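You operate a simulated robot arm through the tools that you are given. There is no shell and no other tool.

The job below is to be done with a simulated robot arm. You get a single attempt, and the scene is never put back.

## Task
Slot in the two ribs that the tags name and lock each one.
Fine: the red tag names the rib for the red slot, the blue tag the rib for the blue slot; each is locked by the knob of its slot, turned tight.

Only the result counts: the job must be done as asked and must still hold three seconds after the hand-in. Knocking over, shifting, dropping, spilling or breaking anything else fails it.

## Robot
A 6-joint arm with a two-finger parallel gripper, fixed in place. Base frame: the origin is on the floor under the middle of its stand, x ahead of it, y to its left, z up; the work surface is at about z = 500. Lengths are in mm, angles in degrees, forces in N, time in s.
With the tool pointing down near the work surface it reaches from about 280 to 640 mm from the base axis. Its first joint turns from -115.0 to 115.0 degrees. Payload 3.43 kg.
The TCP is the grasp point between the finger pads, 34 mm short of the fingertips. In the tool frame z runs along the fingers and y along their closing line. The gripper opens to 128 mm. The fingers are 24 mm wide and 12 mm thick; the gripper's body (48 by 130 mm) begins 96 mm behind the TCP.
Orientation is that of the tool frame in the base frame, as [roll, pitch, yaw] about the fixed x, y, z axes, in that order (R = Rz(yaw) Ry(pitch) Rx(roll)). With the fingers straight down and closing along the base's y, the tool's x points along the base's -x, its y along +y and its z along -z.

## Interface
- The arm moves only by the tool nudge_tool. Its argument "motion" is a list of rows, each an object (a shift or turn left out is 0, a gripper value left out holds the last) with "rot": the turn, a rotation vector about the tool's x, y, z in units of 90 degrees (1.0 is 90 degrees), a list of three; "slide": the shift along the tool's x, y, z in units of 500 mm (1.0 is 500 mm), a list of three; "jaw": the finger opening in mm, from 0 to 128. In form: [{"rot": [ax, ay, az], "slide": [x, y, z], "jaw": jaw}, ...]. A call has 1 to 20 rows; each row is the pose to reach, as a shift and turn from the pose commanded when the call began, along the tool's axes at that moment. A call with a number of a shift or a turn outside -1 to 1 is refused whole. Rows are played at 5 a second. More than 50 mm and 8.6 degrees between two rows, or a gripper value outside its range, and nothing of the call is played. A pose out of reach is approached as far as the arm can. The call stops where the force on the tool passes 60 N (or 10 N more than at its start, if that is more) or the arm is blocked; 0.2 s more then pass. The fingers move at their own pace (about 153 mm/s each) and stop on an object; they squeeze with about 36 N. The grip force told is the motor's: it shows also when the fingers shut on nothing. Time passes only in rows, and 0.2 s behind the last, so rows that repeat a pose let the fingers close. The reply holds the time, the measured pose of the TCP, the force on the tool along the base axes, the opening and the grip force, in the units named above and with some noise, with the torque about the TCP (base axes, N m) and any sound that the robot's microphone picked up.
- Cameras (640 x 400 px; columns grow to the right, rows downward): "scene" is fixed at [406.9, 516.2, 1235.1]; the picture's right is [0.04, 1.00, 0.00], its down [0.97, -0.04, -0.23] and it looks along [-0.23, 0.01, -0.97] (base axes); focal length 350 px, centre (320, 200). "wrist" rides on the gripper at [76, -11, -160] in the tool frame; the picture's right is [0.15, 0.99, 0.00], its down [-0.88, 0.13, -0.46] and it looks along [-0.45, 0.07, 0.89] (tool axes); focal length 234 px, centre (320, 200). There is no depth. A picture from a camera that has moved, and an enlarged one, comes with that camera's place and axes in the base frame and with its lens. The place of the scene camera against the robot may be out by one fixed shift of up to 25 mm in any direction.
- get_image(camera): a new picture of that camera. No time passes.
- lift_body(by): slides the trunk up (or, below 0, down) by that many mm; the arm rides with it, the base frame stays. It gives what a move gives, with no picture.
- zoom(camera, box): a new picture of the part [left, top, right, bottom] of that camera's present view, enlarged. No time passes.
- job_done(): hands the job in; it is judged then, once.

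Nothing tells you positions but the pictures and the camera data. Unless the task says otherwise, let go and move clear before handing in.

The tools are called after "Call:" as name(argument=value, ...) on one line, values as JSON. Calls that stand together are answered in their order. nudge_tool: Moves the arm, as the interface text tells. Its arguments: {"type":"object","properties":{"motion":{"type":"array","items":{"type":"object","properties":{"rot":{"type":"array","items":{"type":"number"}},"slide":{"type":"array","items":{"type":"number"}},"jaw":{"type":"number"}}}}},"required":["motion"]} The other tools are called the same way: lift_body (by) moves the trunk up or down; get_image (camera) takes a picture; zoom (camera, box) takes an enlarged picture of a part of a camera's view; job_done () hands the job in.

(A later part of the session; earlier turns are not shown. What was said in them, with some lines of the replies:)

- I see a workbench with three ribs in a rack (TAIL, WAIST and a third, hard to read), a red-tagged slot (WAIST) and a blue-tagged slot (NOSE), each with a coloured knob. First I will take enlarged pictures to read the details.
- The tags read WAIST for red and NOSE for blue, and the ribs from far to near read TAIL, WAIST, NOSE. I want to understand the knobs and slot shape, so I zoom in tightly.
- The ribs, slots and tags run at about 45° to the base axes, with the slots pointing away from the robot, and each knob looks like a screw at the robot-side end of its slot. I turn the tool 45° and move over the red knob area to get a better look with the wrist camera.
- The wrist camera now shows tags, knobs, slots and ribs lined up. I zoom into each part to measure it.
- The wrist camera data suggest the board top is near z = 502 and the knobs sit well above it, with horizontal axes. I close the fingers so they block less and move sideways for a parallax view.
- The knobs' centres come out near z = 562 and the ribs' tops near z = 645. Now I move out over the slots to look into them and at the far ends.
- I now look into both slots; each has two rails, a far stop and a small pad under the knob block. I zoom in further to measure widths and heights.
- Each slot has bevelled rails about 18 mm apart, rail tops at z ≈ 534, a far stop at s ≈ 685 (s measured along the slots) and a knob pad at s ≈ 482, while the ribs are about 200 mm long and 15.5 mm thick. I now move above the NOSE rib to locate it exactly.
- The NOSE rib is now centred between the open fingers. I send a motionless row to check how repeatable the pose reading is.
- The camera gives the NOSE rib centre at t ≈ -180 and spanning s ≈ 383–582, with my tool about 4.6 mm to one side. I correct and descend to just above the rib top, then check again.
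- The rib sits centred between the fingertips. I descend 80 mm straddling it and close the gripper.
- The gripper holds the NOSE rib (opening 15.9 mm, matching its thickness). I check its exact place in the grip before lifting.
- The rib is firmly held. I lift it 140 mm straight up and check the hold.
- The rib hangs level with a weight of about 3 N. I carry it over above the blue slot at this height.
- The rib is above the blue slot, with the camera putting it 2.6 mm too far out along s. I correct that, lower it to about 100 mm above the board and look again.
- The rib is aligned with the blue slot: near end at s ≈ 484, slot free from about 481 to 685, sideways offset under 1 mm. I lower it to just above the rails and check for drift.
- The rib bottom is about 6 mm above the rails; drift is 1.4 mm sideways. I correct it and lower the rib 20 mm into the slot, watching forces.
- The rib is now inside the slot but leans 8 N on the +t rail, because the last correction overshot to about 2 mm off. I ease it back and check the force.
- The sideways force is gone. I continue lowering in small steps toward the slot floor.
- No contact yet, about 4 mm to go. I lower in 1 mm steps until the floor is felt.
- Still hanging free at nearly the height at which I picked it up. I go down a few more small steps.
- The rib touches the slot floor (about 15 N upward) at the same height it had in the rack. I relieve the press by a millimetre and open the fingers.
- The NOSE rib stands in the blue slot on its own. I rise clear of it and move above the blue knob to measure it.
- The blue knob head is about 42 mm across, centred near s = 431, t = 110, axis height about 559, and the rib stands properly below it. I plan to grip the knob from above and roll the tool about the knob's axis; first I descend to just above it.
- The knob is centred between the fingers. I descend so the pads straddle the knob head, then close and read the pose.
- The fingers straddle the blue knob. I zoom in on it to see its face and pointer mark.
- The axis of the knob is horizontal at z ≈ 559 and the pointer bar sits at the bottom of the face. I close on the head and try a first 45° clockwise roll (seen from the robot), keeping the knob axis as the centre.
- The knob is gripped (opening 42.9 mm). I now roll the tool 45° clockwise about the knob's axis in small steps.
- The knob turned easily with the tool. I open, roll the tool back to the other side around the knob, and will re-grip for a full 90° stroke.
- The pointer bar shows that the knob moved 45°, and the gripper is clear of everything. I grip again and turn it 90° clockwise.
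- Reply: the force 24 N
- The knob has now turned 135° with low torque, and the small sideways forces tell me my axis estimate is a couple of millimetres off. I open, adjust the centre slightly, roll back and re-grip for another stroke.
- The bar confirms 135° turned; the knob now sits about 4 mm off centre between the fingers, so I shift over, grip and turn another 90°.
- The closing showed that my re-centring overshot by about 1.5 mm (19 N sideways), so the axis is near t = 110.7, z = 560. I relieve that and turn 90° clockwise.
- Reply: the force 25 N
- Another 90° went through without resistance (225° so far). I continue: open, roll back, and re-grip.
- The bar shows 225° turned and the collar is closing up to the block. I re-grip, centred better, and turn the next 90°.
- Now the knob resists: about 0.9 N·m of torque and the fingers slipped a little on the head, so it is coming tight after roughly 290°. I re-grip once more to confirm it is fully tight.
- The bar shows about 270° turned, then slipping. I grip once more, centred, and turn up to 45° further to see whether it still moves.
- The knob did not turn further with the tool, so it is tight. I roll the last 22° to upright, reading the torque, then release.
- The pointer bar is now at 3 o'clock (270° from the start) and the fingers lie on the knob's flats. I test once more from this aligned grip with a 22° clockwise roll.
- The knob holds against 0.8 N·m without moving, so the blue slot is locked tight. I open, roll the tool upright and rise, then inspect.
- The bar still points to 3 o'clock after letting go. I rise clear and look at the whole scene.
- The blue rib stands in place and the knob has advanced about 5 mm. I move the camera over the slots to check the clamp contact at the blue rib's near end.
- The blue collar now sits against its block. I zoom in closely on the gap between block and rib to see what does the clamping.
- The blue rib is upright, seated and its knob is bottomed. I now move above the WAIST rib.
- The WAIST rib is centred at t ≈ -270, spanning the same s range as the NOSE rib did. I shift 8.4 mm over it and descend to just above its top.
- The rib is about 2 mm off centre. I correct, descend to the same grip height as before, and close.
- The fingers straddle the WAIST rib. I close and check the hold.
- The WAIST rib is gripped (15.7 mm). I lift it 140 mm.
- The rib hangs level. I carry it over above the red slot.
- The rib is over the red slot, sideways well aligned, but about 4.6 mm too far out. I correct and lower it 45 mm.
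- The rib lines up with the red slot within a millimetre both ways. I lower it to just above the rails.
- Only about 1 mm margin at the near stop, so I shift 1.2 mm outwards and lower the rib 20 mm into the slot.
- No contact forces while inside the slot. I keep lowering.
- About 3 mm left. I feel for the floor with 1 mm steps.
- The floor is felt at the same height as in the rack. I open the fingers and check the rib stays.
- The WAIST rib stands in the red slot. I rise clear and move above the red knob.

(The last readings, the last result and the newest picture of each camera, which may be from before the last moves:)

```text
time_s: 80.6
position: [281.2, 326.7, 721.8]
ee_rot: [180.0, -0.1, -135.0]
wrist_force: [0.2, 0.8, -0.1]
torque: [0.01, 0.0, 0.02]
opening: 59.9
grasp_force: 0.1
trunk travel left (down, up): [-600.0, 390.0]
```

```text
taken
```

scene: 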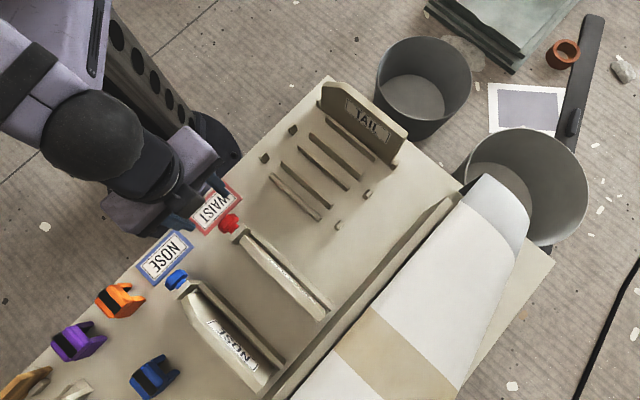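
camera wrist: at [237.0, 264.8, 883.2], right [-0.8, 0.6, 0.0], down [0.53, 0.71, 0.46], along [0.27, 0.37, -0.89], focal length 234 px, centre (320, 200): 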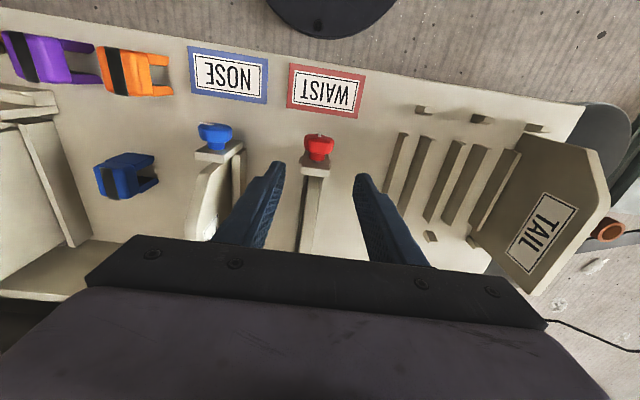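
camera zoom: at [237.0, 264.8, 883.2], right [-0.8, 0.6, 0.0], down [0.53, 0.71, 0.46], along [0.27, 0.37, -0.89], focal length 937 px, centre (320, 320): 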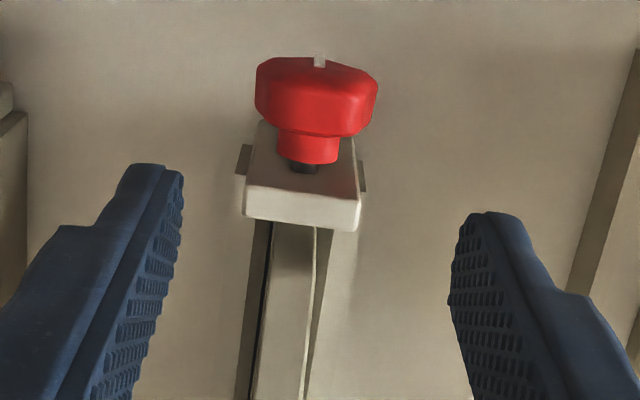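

The red knob is centred near t = -30. I descend so the fingers straddle it.

Call:
nudge_tool(motion=[{"slide": [0.0026, -0.001, 0.08], "jaw": 60}, {"slide": [0.0026, -0.001, 0.16]}, {"slide": [0.0026, -0.001, 0.22]}, {"slide": [0.0026, -0.001, 0.27]}, {"slide": [0.0026, -0.001, 0.31]}, {"slide": [0.0026, -0.001, 0.31]}])

Call:
get_image(camera="wrist")

Call:
zoom(camera="wrist", box=[260, 140, 380, 240])

```text
time_s: 82.0
position: [283.3, 324.2, 570.5]
ee_rot: [-180.0, 0.0, -135.1]
wrist_force: [0.4, -0.6, 1.2]
torque: [0.02, -0.04, 0.03]
opening: 60.2
grasp_force: 0.0
trunk travel left (down, up): [-600.0, 390.0]
```

```text
taken
camera wrist: at [238.8, 263.0, 729.9], right [-0.8, 0.6, 0.0], down [0.53, 0.71, 0.46], along [0.27, 0.37, -0.89], focal length 234 px, centre (320, 200)
```

wrist: 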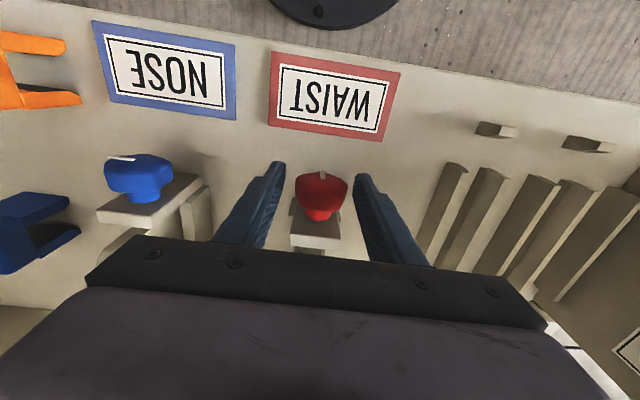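

```text
4.00 times, centred on (320, 190) of wrist
camera zoom: at [238.8, 263.0, 729.9], right [-0.8, 0.6, 0.0], down [0.53, 0.71, 0.46], along [0.27, 0.37, -0.89], focal length 937 px, centre (320, 240)
```

zoom: 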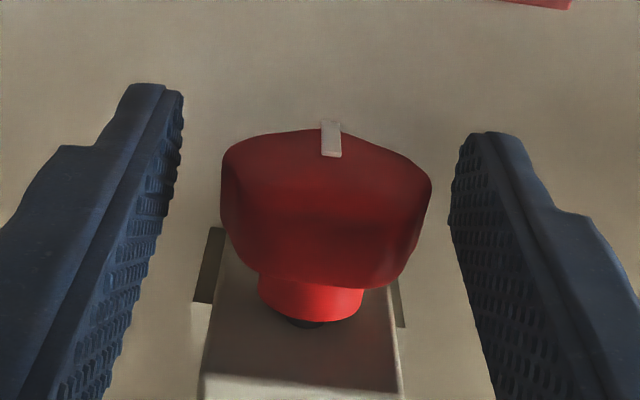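

The red knob is 2 mm off the finger centre, which I correct while rolling the tool 52° to the rack side for a long stroke.

Call:
nudge_tool(motion=[{"slide": [0, 0.004, 0.0026], "jaw": 58}, {"rot": [0.0833, 0, 0], "slide": [0, 0.0062, 0.0027]}, {"rot": [0.1667, 0, 0], "slide": [0, 0.0083, 0.0032]}, {"rot": [0.25, 0, 0], "slide": [0, 0.0104, 0.0039]}, {"rot": [0.3333, 0, 0], "slide": [0, 0.0123, 0.0048]}, {"rot": [0.4167, 0, 0], "slide": [0, 0.0141, 0.006]}, {"rot": [0.5, 0, 0], "slide": [0, 0.0157, 0.0075]}, {"rot": [0.5833, 0, 0], "slide": [0, 0.0172, 0.0091]}, {"rot": [0.5833, 0, 0], "slide": [0, 0.0172, 0.0091]}])

Call:
get_image(camera="wrist")

Call:
zoom(camera="wrist", box=[260, 140, 380, 240])

```text
time_s: 84.0
position: [274.8, 330.6, 567.5]
ee_rot: [-127.3, -0.1, -135.0]
wrist_force: [0.0, 0.9, 0.4]
torque: [0.04, 0.0, 0.0]
opening: 58.2
grasp_force: 0.0
trunk travel left (down, up): [-600.0, 390.0]
```

```text
taken
camera wrist: at [138.0, 361.8, 672.6], right [-0.53, 0.32, -0.79], down [0.31, 0.93, 0.17], along [0.79, -0.15, -0.59], focal length 234 px, centre (320, 200)
```

wrist: 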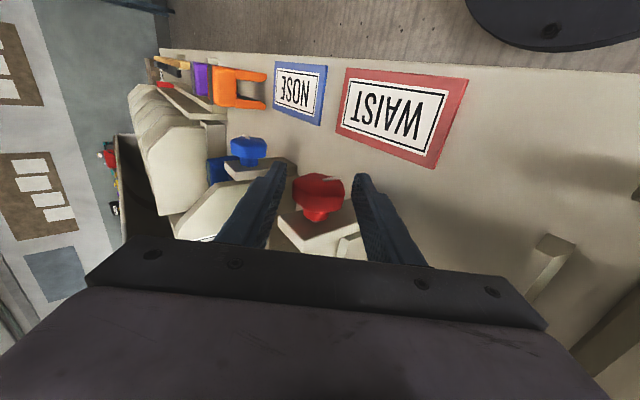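

```text
4.00 times, centred on (320, 190) of wrist
camera zoom: at [138.0, 361.8, 672.6], right [-0.53, 0.32, -0.79], down [0.31, 0.93, 0.17], along [0.79, -0.15, -0.59], focal length 937 px, centre (320, 240)
```

zoom: 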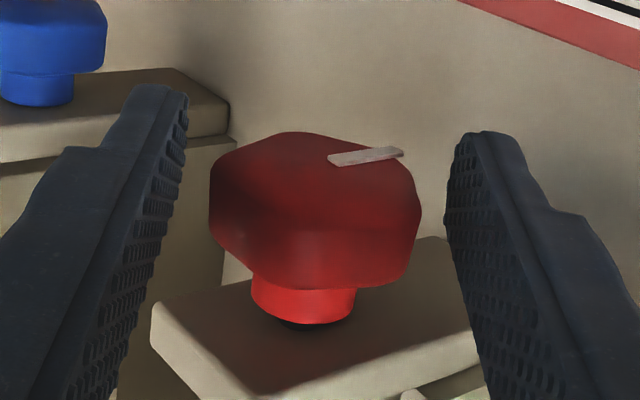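

The red knob is centred between the fingers. I grip it and turn 90° clockwise.

Call:
nudge_tool(motion=[{"jaw": 46}, {"jaw": 30}, {"jaw": 30}, {"rot": [-0.0833, 0, 0], "slide": [-0.0002, -0.0028, 0.0002]}, {"rot": [-0.1667, 0, 0], "slide": [-0.0005, -0.0056, 0.0007]}, {"rot": [-0.25, 0, 0], "slide": [-0.0008, -0.0082, 0.0015]}, {"rot": [-0.3333, 0, 0], "slide": [-0.0011, -0.0108, 0.0027]}, {"rot": [-0.4167, 0, 0], "slide": [-0.0014, -0.0131, 0.0041]}, {"rot": [-0.5, 0, 0], "slide": [-0.0016, -0.0152, 0.0059]}, {"rot": [-0.5833, 0, 0], "slide": [-0.0019, -0.0171, 0.0078]}, {"rot": [-0.6667, 0, 0], "slide": [-0.0022, -0.0186, 0.01]}, {"rot": [-0.75, 0, 0], "slide": [-0.0024, -0.0199, 0.0123]}, {"rot": [-0.8333, 0, 0], "slide": [-0.0027, -0.0208, 0.0148]}, {"rot": [-0.9167, 0, 0], "slide": [-0.003, -0.0213, 0.0174]}, {"rot": [-1.0, 0, 0], "slide": [-0.0032, -0.0215, 0.02]}, {"rot": [-1.0, 0, 0], "slide": [-0.0032, -0.0215, 0.02]}])

Call:
get_image(camera="wrist")

Call:
zoom(camera="wrist", box=[260, 140, 380, 240])

Call:
get_image(camera="scene")

```text
time_s: 87.4
position: [286.5, 320.0, 569.1]
ee_rot: [142.2, 0.0, -135.1]
wrist_force: [1.0, 0.7, 8.3]
torque: [-0.3, 0.35, -0.04]
opening: 40.8
grasp_force: 44.8
trunk travel left (down, up): [-600.0, 390.0]
```

```text
taken
camera wrist: at [309.5, 191.2, 688.6], right [-0.66, 0.45, 0.6], down [0.75, 0.5, 0.44], along [-0.1, 0.74, -0.66], focal length 234 px, centre (320, 200)
```

wrist: 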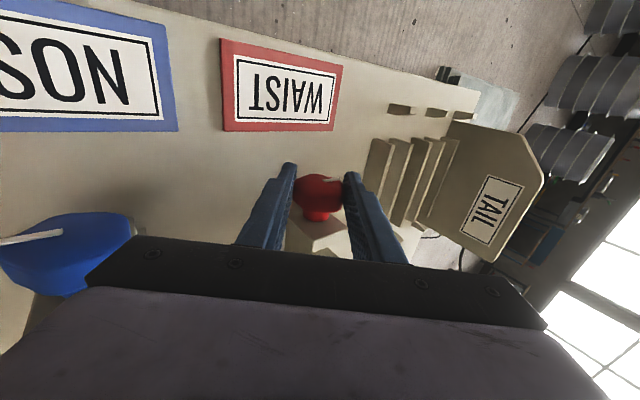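

```text
4.00 times, centred on (320, 190) of wrist
camera zoom: at [309.5, 191.2, 688.6], right [-0.66, 0.45, 0.6], down [0.75, 0.5, 0.44], along [-0.1, 0.74, -0.66], focal length 937 px, centre (320, 240)
```

zoom: 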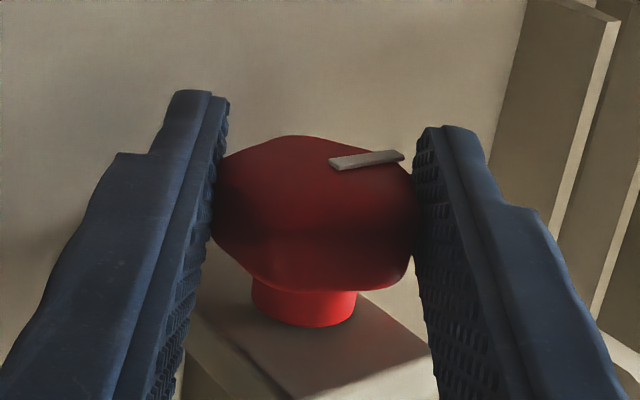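

```text
taken
```

scene: 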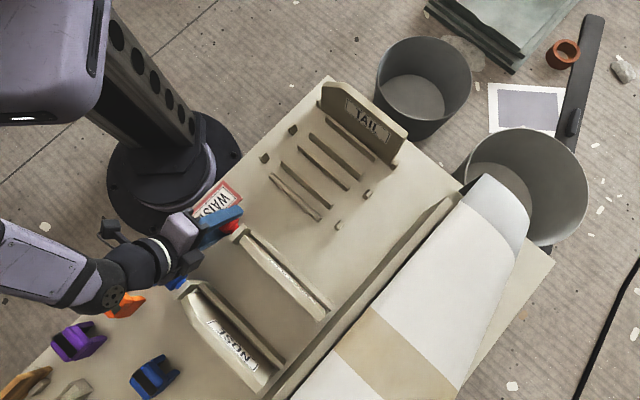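

The red knob turned a clean 90° with almost no side force. I open and roll back for the second stroke.

Call:
nudge_tool(motion=[{"jaw": 50}, {"jaw": 58}, {"rot": [0.0833, 0, 0], "slide": [0, 0.0026, 0.0002]}, {"rot": [0.1667, 0, 0], "slide": [0, 0.0052, 0.0007]}, {"rot": [0.25, 0, 0], "slide": [0, 0.0077, 0.0016]}, {"rot": [0.3333, 0, 0], "slide": [0, 0.01, 0.0029]}, {"rot": [0.4167, 0, 0], "slide": [0, 0.0122, 0.0044]}, {"rot": [0.5, 0, 0], "slide": [0, 0.0141, 0.0063]}, {"rot": [0.5833, 0, 0], "slide": [0, 0.0159, 0.0084]}, {"rot": [0.6667, 0, 0], "slide": [0, 0.0173, 0.0108]}, {"rot": [0.75, 0, 0], "slide": [0, 0.0185, 0.0133]}, {"rot": [0.8333, 0, 0], "slide": [0, 0.0193, 0.0159]}, {"rot": [0.9167, 0, 0], "slide": [0, 0.0198, 0.0187]}, {"rot": [1.0, 0, 0], "slide": [0, 0.02, 0.0215]}, {"rot": [1.0, 0, 0], "slide": [0, 0.02, 0.0215]}])

Call:
zoom(camera="wrist", box=[260, 140, 380, 240])

```text
time_s: 90.6
position: [275.9, 332.0, 567.7]
ee_rot: [-127.5, 0.0, -135.0]
wrist_force: [-0.5, -0.4, -0.4]
torque: [-0.02, 0.03, 0.0]
opening: 57.8
grasp_force: 0.0
trunk travel left (down, up): [-600.0, 390.0]
```

```text
4.00 times, centred on (320, 190) of wrist
camera zoom: at [139.6, 362.7, 673.3], right [-0.53, 0.32, -0.79], down [0.31, 0.93, 0.17], along [0.79, -0.15, -0.59], focal length 937 px, centre (320, 240)
```

zoom: 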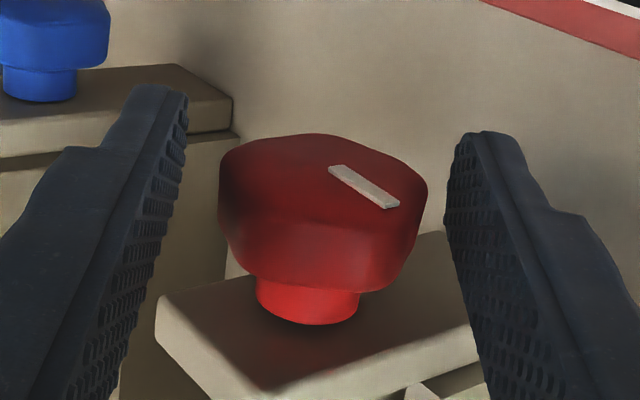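

The bar shows 90° done. I grip and make the second 90° stroke.

Call:
nudge_tool(motion=[{"jaw": 46, "slide": [0, 0.0015, 0]}, {"jaw": 30, "slide": [0, 0.0015, 0]}, {"jaw": 30, "slide": [0, 0.0015, 0]}, {"rot": [-0.0833, 0, 0], "slide": [-0.0002, -0.0015, 0.0002]}, {"rot": [-0.1667, 0, 0], "slide": [-0.0005, -0.0043, 0.0007]}, {"rot": [-0.25, 0, 0], "slide": [-0.0008, -0.007, 0.0015]}, {"rot": [-0.3333, 0, 0], "slide": [-0.0011, -0.0097, 0.0027]}, {"rot": [-0.4167, 0, 0], "slide": [-0.0014, -0.0121, 0.0041]}, {"rot": [-0.5, 0, 0], "slide": [-0.0016, -0.0144, 0.0059]}, {"rot": [-0.5833, 0, 0], "slide": [-0.0019, -0.0164, 0.0078]}, {"rot": [-0.6667, 0, 0], "slide": [-0.0022, -0.0181, 0.01]}, {"rot": [-0.75, 0, 0], "slide": [-0.0024, -0.0195, 0.0123]}, {"rot": [-0.8333, 0, 0], "slide": [-0.0027, -0.0206, 0.0148]}, {"rot": [-0.9167, 0, 0], "slide": [-0.003, -0.0212, 0.0174]}, {"rot": [-1.0, 0, 0], "slide": [-0.0032, -0.0215, 0.02]}, {"rot": [-1.0, 0, 0], "slide": [-0.0032, -0.0215, 0.02]}])

Call:
zoom(camera="wrist", box=[260, 140, 380, 240])

```text
time_s: 94.0
position: [287.7, 321.2, 568.8]
ee_rot: [142.5, 0.0, -135.1]
wrist_force: [1.0, -7.9, 8.7]
torque: [-0.35, 0.41, 0.02]
opening: 42.4
grasp_force: 44.8
trunk travel left (down, up): [-600.0, 390.0]
```

```text
4.00 times, centred on (320, 190) of wrist
camera zoom: at [310.5, 192.7, 688.5], right [-0.66, 0.45, 0.6], down [0.75, 0.5, 0.44], along [-0.1, 0.74, -0.66], focal length 937 px, centre (320, 240)
```

zoom: 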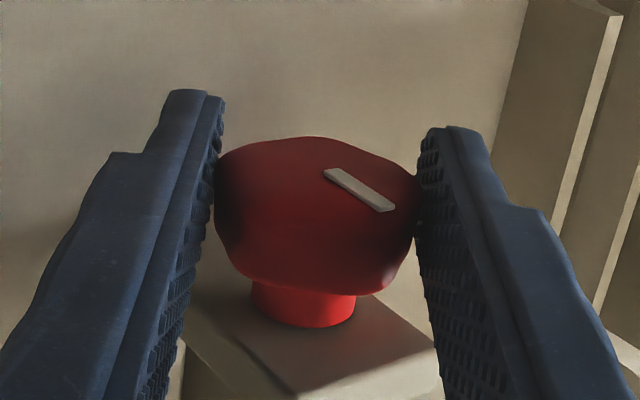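

180° done. I roll back for the third stroke.

Call:
nudge_tool(motion=[{"jaw": 50}, {"jaw": 58}, {"rot": [0.0833, 0, 0], "slide": [0, 0.0026, 0.0002]}, {"rot": [0.1667, 0, 0], "slide": [0, 0.0052, 0.0007]}, {"rot": [0.25, 0, 0], "slide": [0, 0.0077, 0.0016]}, {"rot": [0.3333, 0, 0], "slide": [0, 0.01, 0.0029]}, {"rot": [0.4167, 0, 0], "slide": [0, 0.0122, 0.0044]}, {"rot": [0.5, 0, 0], "slide": [0, 0.0141, 0.0063]}, {"rot": [0.5833, 0, 0], "slide": [0, 0.0159, 0.0084]}, {"rot": [0.6667, 0, 0], "slide": [0, 0.0173, 0.0108]}, {"rot": [0.75, 0, 0], "slide": [0, 0.0185, 0.0133]}, {"rot": [0.8333, 0, 0], "slide": [0, 0.0193, 0.0159]}, {"rot": [0.9167, 0, 0], "slide": [0, 0.0198, 0.0187]}, {"rot": [1.0, 0, 0], "slide": [0, 0.02, 0.0215]}, {"rot": [1.0, 0, 0], "slide": [0, 0.02, 0.0215]}])

Call:
zoom(camera="wrist", box=[260, 140, 380, 240])

```text
time_s: 97.2
position: [276.7, 332.0, 566.2]
ee_rot: [-127.4, 0.0, -135.1]
wrist_force: [0.1, 0.6, -0.5]
torque: [0.0, 0.01, -0.01]
opening: 58.0
grasp_force: 0.0
trunk travel left (down, up): [-600.0, 390.0]
```

```text
4.00 times, centred on (320, 190) of wrist
camera zoom: at [139.9, 364.2, 672.4], right [-0.53, 0.32, -0.79], down [0.31, 0.93, 0.17], along [0.79, -0.15, -0.59], focal length 937 px, centre (320, 240)
```

zoom: 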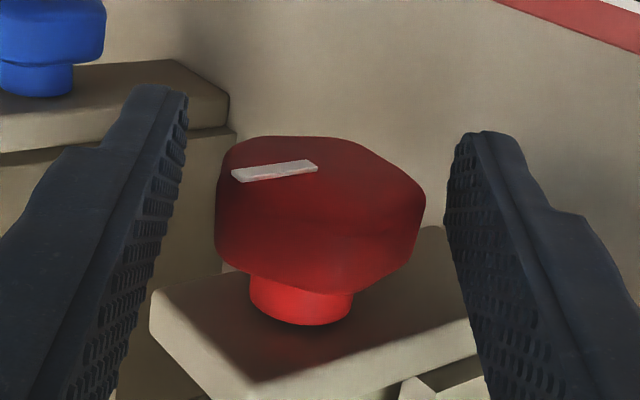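

The knob stands at about 180° and is centred. Third 90° stroke now, watching the torque.

Call:
nudge_tool(motion=[{"jaw": 46, "slide": [0, 0.001, 0]}, {"jaw": 30, "slide": [0, 0.001, 0]}, {"jaw": 30, "slide": [0, 0.001, 0]}, {"rot": [-0.0833, 0, 0], "slide": [-0.0002, -0.0019, 0.0002]}, {"rot": [-0.1667, 0, 0], "slide": [-0.0005, -0.0047, 0.0007]}, {"rot": [-0.25, 0, 0], "slide": [-0.0008, -0.0074, 0.0015]}, {"rot": [-0.3333, 0, 0], "slide": [-0.0011, -0.01, 0.0027]}, {"rot": [-0.4167, 0, 0], "slide": [-0.0014, -0.0124, 0.0041]}, {"rot": [-0.5, 0, 0], "slide": [-0.0016, -0.0146, 0.0059]}, {"rot": [-0.5833, 0, 0], "slide": [-0.0019, -0.0166, 0.0078]}, {"rot": [-0.6667, 0, 0], "slide": [-0.0022, -0.0183, 0.01]}, {"rot": [-0.75, 0, 0], "slide": [-0.0024, -0.0197, 0.0123]}, {"rot": [-0.8333, 0, 0], "slide": [-0.0027, -0.0207, 0.0148]}, {"rot": [-0.9167, 0, 0], "slide": [-0.003, -0.0213, 0.0174]}, {"rot": [-1.0, 0, 0], "slide": [-0.0032, -0.0215, 0.02]}, {"rot": [-1.0, 0, 0], "slide": [-0.0032, -0.0215, 0.02]}])

Call:
zoom(camera="wrist", box=[260, 140, 380, 240])

```text
time_s: 100.6
position: [289.2, 322.7, 568.6]
ee_rot: [142.4, 0.0, -135.2]
wrist_force: [8.4, 9.1, 11.9]
torque: [-0.32, -0.23, -0.28]
opening: 41.0
grasp_force: 45.2
trunk travel left (down, up): [-600.0, 390.0]
```

```text
4.00 times, centred on (320, 190) of wrist
camera zoom: at [311.7, 193.6, 688.8], right [-0.66, 0.45, 0.6], down [0.75, 0.5, 0.44], along [-0.1, 0.74, -0.66], focal length 937 px, centre (320, 240)
```

zoom: 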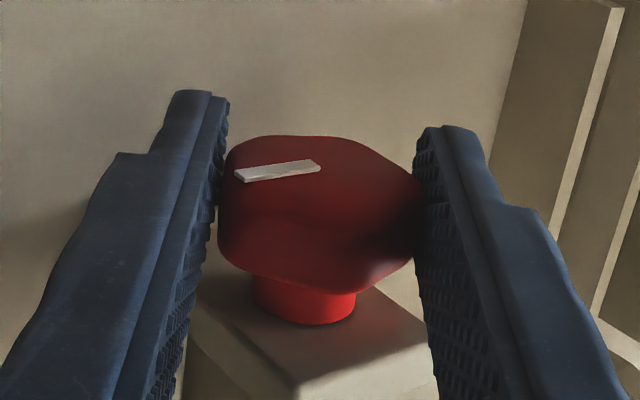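

The torque is starting to rise at 270°. I push 8° further to feel the end.

Call:
nudge_tool(motion=[{"rot": [-0.0444, 0, 0], "slide": [0, -0.0014, 0]}, {"rot": [-0.0889, 0, 0], "slide": [0, -0.0028, 0.0002]}, {"rot": [-0.0889, 0, 0], "slide": [0, -0.0028, 0.0002]}])

Call:
zoom(camera="wrist", box=[260, 140, 380, 240])

```text
time_s: 101.4
position: [287.4, 320.7, 566.8]
ee_rot: [134.4, -0.2, -134.9]
wrist_force: [0.0, 9.9, 4.2]
torque: [-0.82, 0.15, 0.44]
opening: 42.0
grasp_force: 45.7
trunk travel left (down, up): [-600.0, 390.0]
```

```text
4.00 times, centred on (320, 190) of wrist
camera zoom: at [322.0, 181.7, 670.7], right [-0.59, 0.39, 0.71], down [0.79, 0.46, 0.41], along [-0.17, 0.8, -0.58], focal length 937 px, centre (320, 240)
```

zoom: 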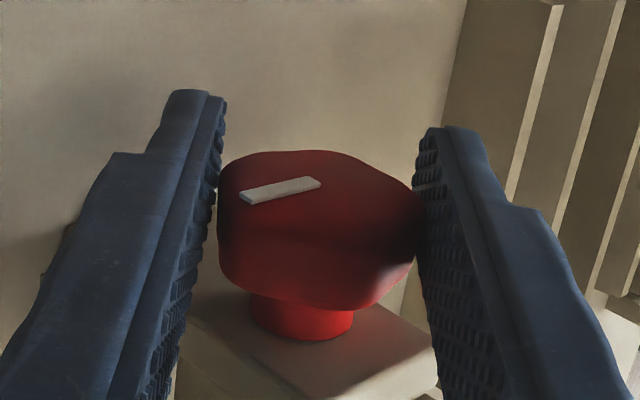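

It begins to slip, as the blue one did. I open, roll upright, and compare the pointer with the horizontal.

Call:
nudge_tool(motion=[{"jaw": 50}, {"jaw": 58}, {"rot": [0.0833, 0, 0], "slide": [0, 0.0025, 0.0002]}, {"rot": [0.1667, 0, 0], "slide": [0, 0.005, 0.0006]}, {"rot": [0.25, 0, 0], "slide": [0, 0.0073, 0.0014]}, {"rot": [0.3333, 0, 0], "slide": [0, 0.0095, 0.0026]}, {"rot": [0.4167, 0, 0], "slide": [0, 0.0116, 0.0039]}, {"rot": [0.5, 0, 0], "slide": [0, 0.0134, 0.0056]}, {"rot": [0.5, 0, 0], "slide": [0, 0.0134, 0.0056]}])

Call:
zoom(camera="wrist", box=[260, 140, 380, 240])

Call:
get_image(camera="wrist")

```text
time_s: 103.4
position: [284.4, 327.4, 570.1]
ee_rot: [179.5, 0.1, -135.0]
wrist_force: [-0.2, -0.5, -0.2]
torque: [0.02, -0.01, 0.0]
opening: 58.1
grasp_force: 0.1
trunk travel left (down, up): [-600.0, 390.0]
```

```text
4.00 times, centred on (320, 190) of wrist
camera zoom: at [240.6, 264.9, 730.5], right [-0.8, 0.6, 0.01], down [0.53, 0.71, 0.46], along [0.27, 0.37, -0.89], focal length 937 px, centre (320, 240)
```

zoom: 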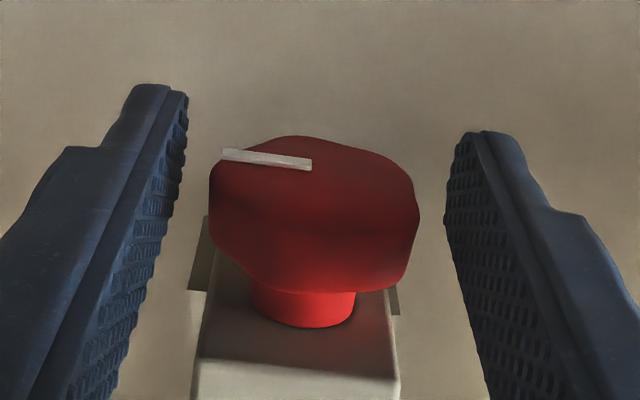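

```text
taken
camera wrist: at [240.6, 264.9, 730.5], right [-0.8, 0.6, 0.01], down [0.53, 0.71, 0.46], along [0.27, 0.37, -0.89], focal length 234 px, centre (320, 200)
```

wrist: 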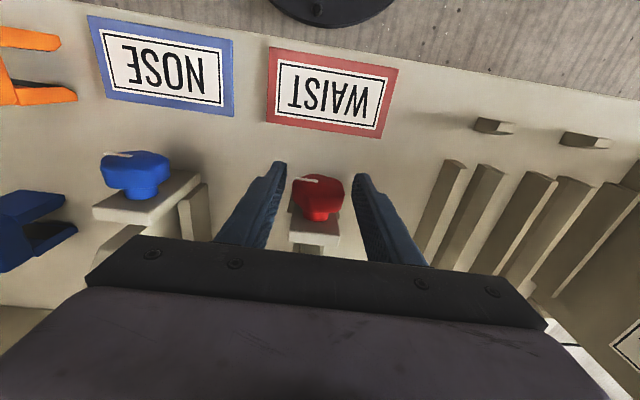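

Red's pointer is also at 3 o'clock. I grip it upright and test with an 18° clockwise roll, as I did on blue.

Call:
nudge_tool(motion=[{"jaw": 46}, {"jaw": 30}, {"jaw": 30}, {"rot": [-0.0667, 0, 0], "slide": [0, -0.0019, 0.0001]}, {"rot": [-0.1333, 0, 0], "slide": [0, -0.0037, 0.0004]}, {"rot": [-0.2, 0, 0], "slide": [0, -0.0056, 0.0009]}, {"rot": [-0.2, 0, 0], "slide": [0, -0.0056, 0.0009]}])

Call:
zoom(camera="wrist", box=[260, 140, 380, 240])

```text
time_s: 105.0
position: [285.2, 323.6, 569.9]
ee_rot: [161.5, -0.1, -135.1]
wrist_force: [1.8, 1.7, -1.7]
torque: [-0.63, -0.6, 0.04]
opening: 42.7
grasp_force: 44.7
trunk travel left (down, up): [-600.0, 390.0]
```

```text
4.00 times, centred on (320, 190) of wrist
camera zoom: at [277.5, 227.7, 718.1], right [-0.77, 0.56, 0.31], down [0.64, 0.61, 0.47], along [0.07, 0.56, -0.82], focal length 937 px, centre (320, 240)
```

zoom: 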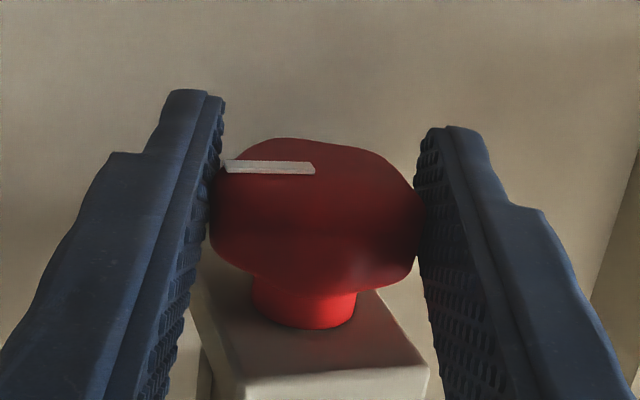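

Red holds against 0.87 N·m without moving: tight. I open, roll upright and rise clear.

Call:
nudge_tool(motion=[{"jaw": 50}, {"jaw": 58}, {"rot": [0.0667, 0, 0], "slide": [0, 0.0019, 0.0001]}, {"rot": [0.1333, 0, 0], "slide": [0, 0.0037, 0.0004]}, {"rot": [0.2, 0, 0], "slide": [0, 0.0054, 0.0009]}, {"rot": [0.2, 0, 0], "slide": [0, 0.0054, 0.0009]}])

Call:
zoom(camera="wrist", box=[260, 140, 380, 240])

```text
time_s: 106.4
position: [283.2, 326.6, 571.8]
ee_rot: [179.5, 0.0, -135.0]
wrist_force: [-0.1, 0.0, 0.3]
torque: [0.01, -0.02, 0.02]
opening: 58.1
grasp_force: 0.1
trunk travel left (down, up): [-600.0, 390.0]
```

```text
4.00 times, centred on (320, 190) of wrist
camera zoom: at [240.6, 264.9, 731.8], right [-0.8, 0.6, 0.01], down [0.53, 0.71, 0.46], along [0.27, 0.37, -0.89], focal length 937 px, centre (320, 240)
```

zoom: 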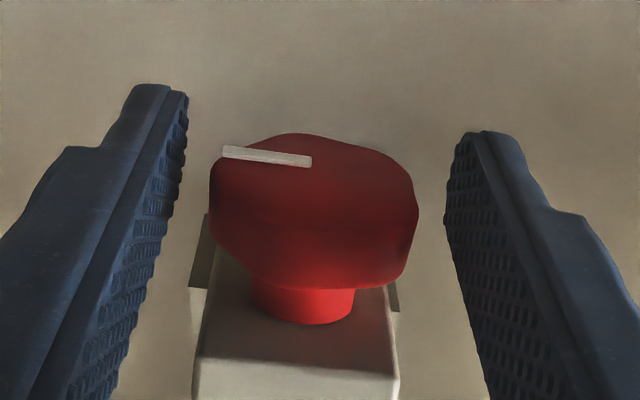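

The red pointer stays at 3 o'clock. I rise clear and pull back for a full look at both slots.

Call:
nudge_tool(motion=[{"slide": [0, 0, -0.06]}, {"slide": [0, 0, -0.15]}, {"slide": [0, 0, -0.24]}, {"slide": [0, 0, -0.33]}, {"slide": [-0.06, -0.04, -0.37]}, {"slide": [-0.12, -0.08, -0.37]}, {"slide": [-0.18, -0.11, -0.37], "jaw": 20}, {"slide": [-0.24, -0.13, -0.37]}, {"slide": [-0.24, -0.13, -0.37]}, {"slide": [-0.24, -0.13, -0.37]}])

Call:
get_image(camera="wrist")

Call:
zoom(camera="wrist", box=[220, 0, 420, 130])

Call:
get_image(camera="scene")

```text
time_s: 108.6
position: [416.7, 365.3, 756.6]
ee_rot: [179.5, 0.0, -135.0]
wrist_force: [0.4, 0.5, 0.9]
torque: [0.01, -0.02, 0.0]
opening: 20.0
grasp_force: 0.1
trunk travel left (down, up): [-600.0, 390.0]
```

```text
taken
camera wrist: at [373.6, 303.7, 916.2], right [-0.8, 0.6, 0.01], down [0.53, 0.71, 0.46], along [0.27, 0.37, -0.89], focal length 234 px, centre (320, 200)
```

wrist: 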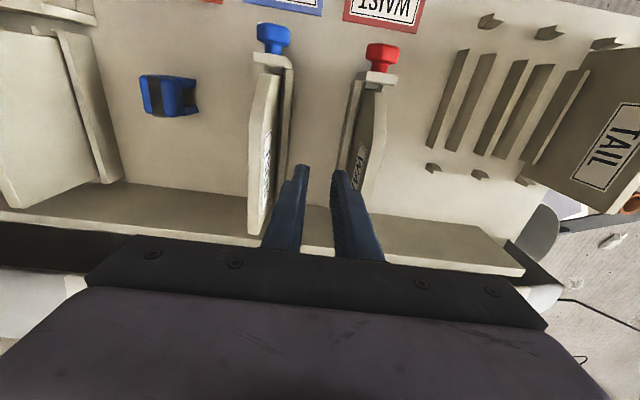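

```text
3.08 times, centred on (320, 65) of wrist
camera zoom: at [373.6, 303.7, 916.2], right [-0.8, 0.6, 0.01], down [0.53, 0.71, 0.46], along [0.27, 0.37, -0.89], focal length 720 px, centre (320, 615)
```

zoom: 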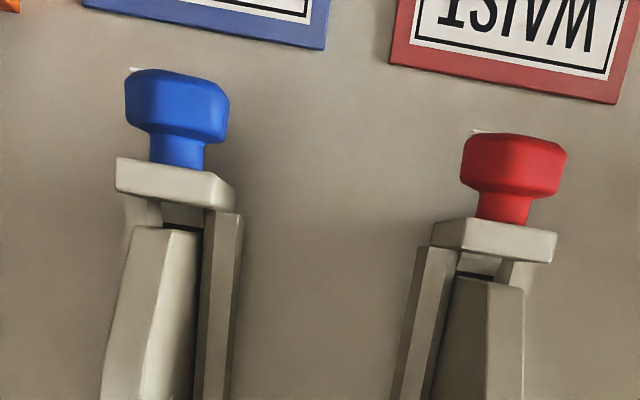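

```text
taken
```

scene: 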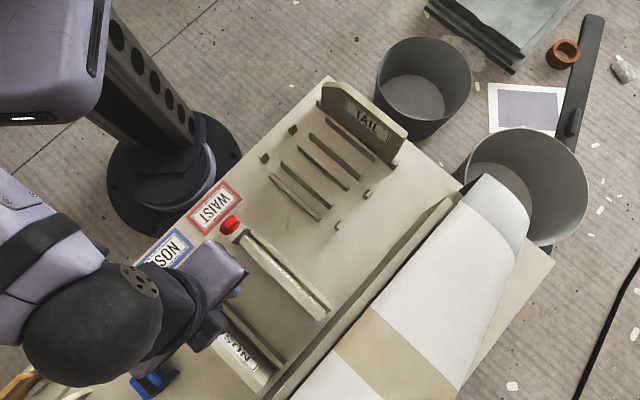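

Both ribs are in and both collars sit against their blocks. I take a last close look at each near end and at the ribs' far ends.

Call:
zoom(camera="wrist", box=[346, 60, 410, 100])

Call:
zoom(camera="wrist", box=[244, 40, 308, 90])

Call:
zoom(camera="scene", box=[200, 200, 350, 400])

```text
10.00 times, centred on (378, 80) of wrist
camera zoom: at [373.6, 303.7, 916.2], right [-0.8, 0.6, 0.01], down [0.53, 0.71, 0.46], along [0.27, 0.37, -0.89], focal length 2342 px, centre (-260, 1400)
```

zoom: 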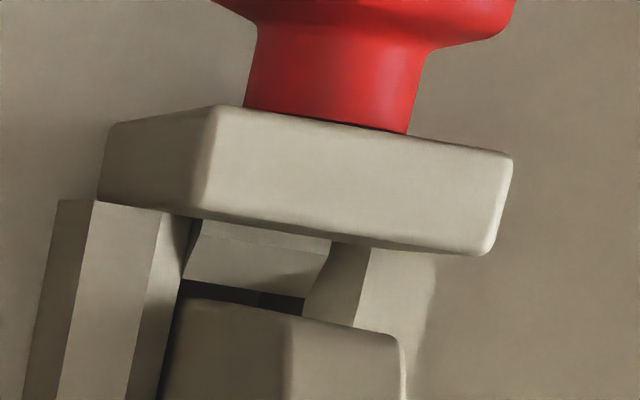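

```text
8.00 times, centred on (276, 65) of wrist
camera zoom: at [373.6, 303.7, 916.2], right [-0.8, 0.6, 0.01], down [0.53, 0.71, 0.46], along [0.27, 0.37, -0.89], focal length 1873 px, centre (672, 1280)
```

zoom: 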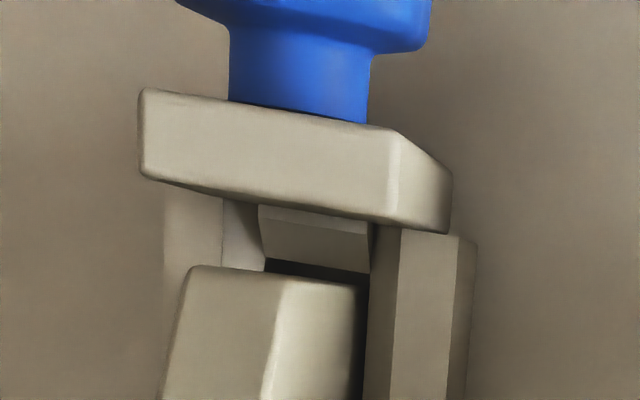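

```text
2.00 times, centred on (275, 300) of scene
camera zoom: at [406.9, 516.2, 1235.1], right [0.04, 1.0, 0.0], down [0.97, -0.04, -0.23], along [-0.23, 0.01, -0.97], focal length 701 px, centre (410, 0)
```

zoom: 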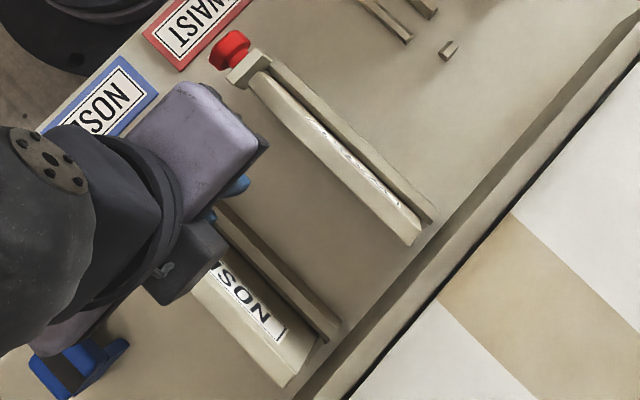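

Both ribs stand upright between their stops, knobs bottomed at 3 o'clock, and the TAIL rib and clips are where they were. I lift the arm well clear and take a last picture before handing in.

Call:
nudge_tool(motion=[{"slide": [0.04, 0, -0.06]}, {"slide": [0.09, 0, -0.12]}, {"slide": [0.15, 0, -0.17]}, {"slide": [0.22, 0, -0.2]}, {"slide": [0.28, 0, -0.22]}, {"slide": [0.28, 0, -0.22]}, {"slide": [0.28, 0, -0.22]}])

Call:
get_image(camera="scene")

Call:
get_image(camera="wrist")

Call:
zoom(camera="wrist", box=[200, 60, 380, 180])

```text
time_s: 110.2
position: [317.7, 267.1, 861.1]
ee_rot: [179.5, 0.0, -135.1]
wrist_force: [-0.3, 0.5, -0.4]
torque: [0.05, -0.02, -0.01]
opening: 20.0
grasp_force: 0.0
trunk travel left (down, up): [-600.0, 390.0]
```

```text
taken
```

scene: 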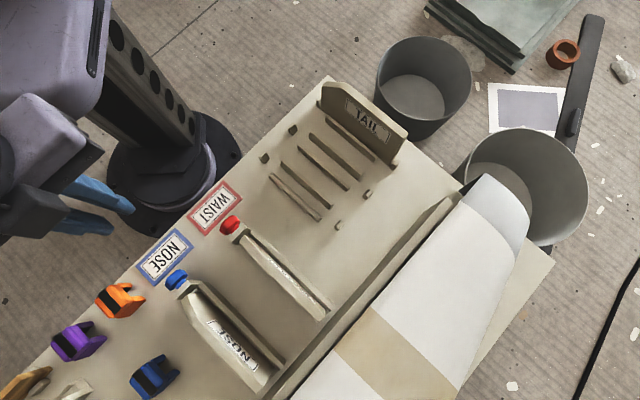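

```text
taken
camera wrist: at [274.6, 204.6, 1021.9], right [-0.8, 0.6, 0.01], down [0.53, 0.71, 0.46], along [0.27, 0.37, -0.89], focal length 234 px, centre (320, 200)
```

wrist: 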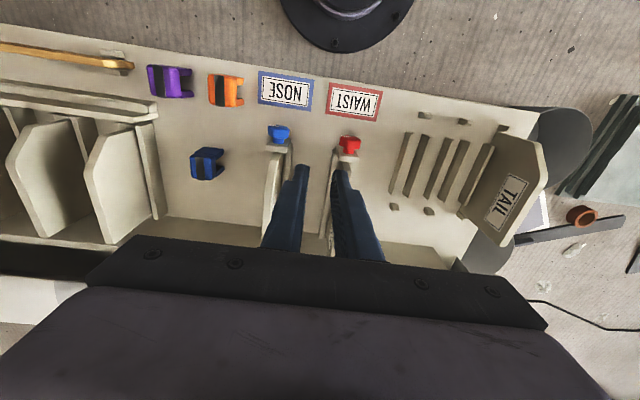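

```text
3.33 times, centred on (290, 120) of wrist
camera zoom: at [274.6, 204.6, 1021.9], right [-0.8, 0.6, 0.01], down [0.53, 0.71, 0.46], along [0.27, 0.37, -0.89], focal length 781 px, centre (420, 467)
```

zoom: 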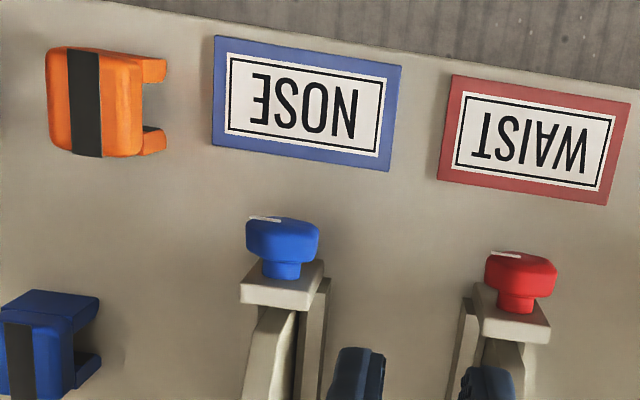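

WAIST stands in the red slot and NOSE in the blue slot. Both knobs are turned to their hard end, nothing else has moved and the arm is clear, so I hand the job in.

Call:
job_done()

```text
The job is handed in.
```

The WAIST rib is in the red slot and the NOSE rib is in the blue slot, and I have handed the job in. I don't have the result of the judging.

- **Ribs:** Both stand upright on the slot floor between the end stops. Each seated at the same height it had in the rack.
- **Knobs:** Each turned about 270° clockwise to a hard end, where its collar sits against its block. Each then held against more than 0.8 N·m without moving, and the pointers stayed put after I let go.
- **Not confirmed:** I never saw the screw press on either rib. A gap of about 2 mm remained between each rib and its near stop, so I took the hard end of the knob as "tight".
- **Everything else:** The last pictures show the TAIL rib, the clips and the tags where they were. The gripper is empty and well clear of the bench.
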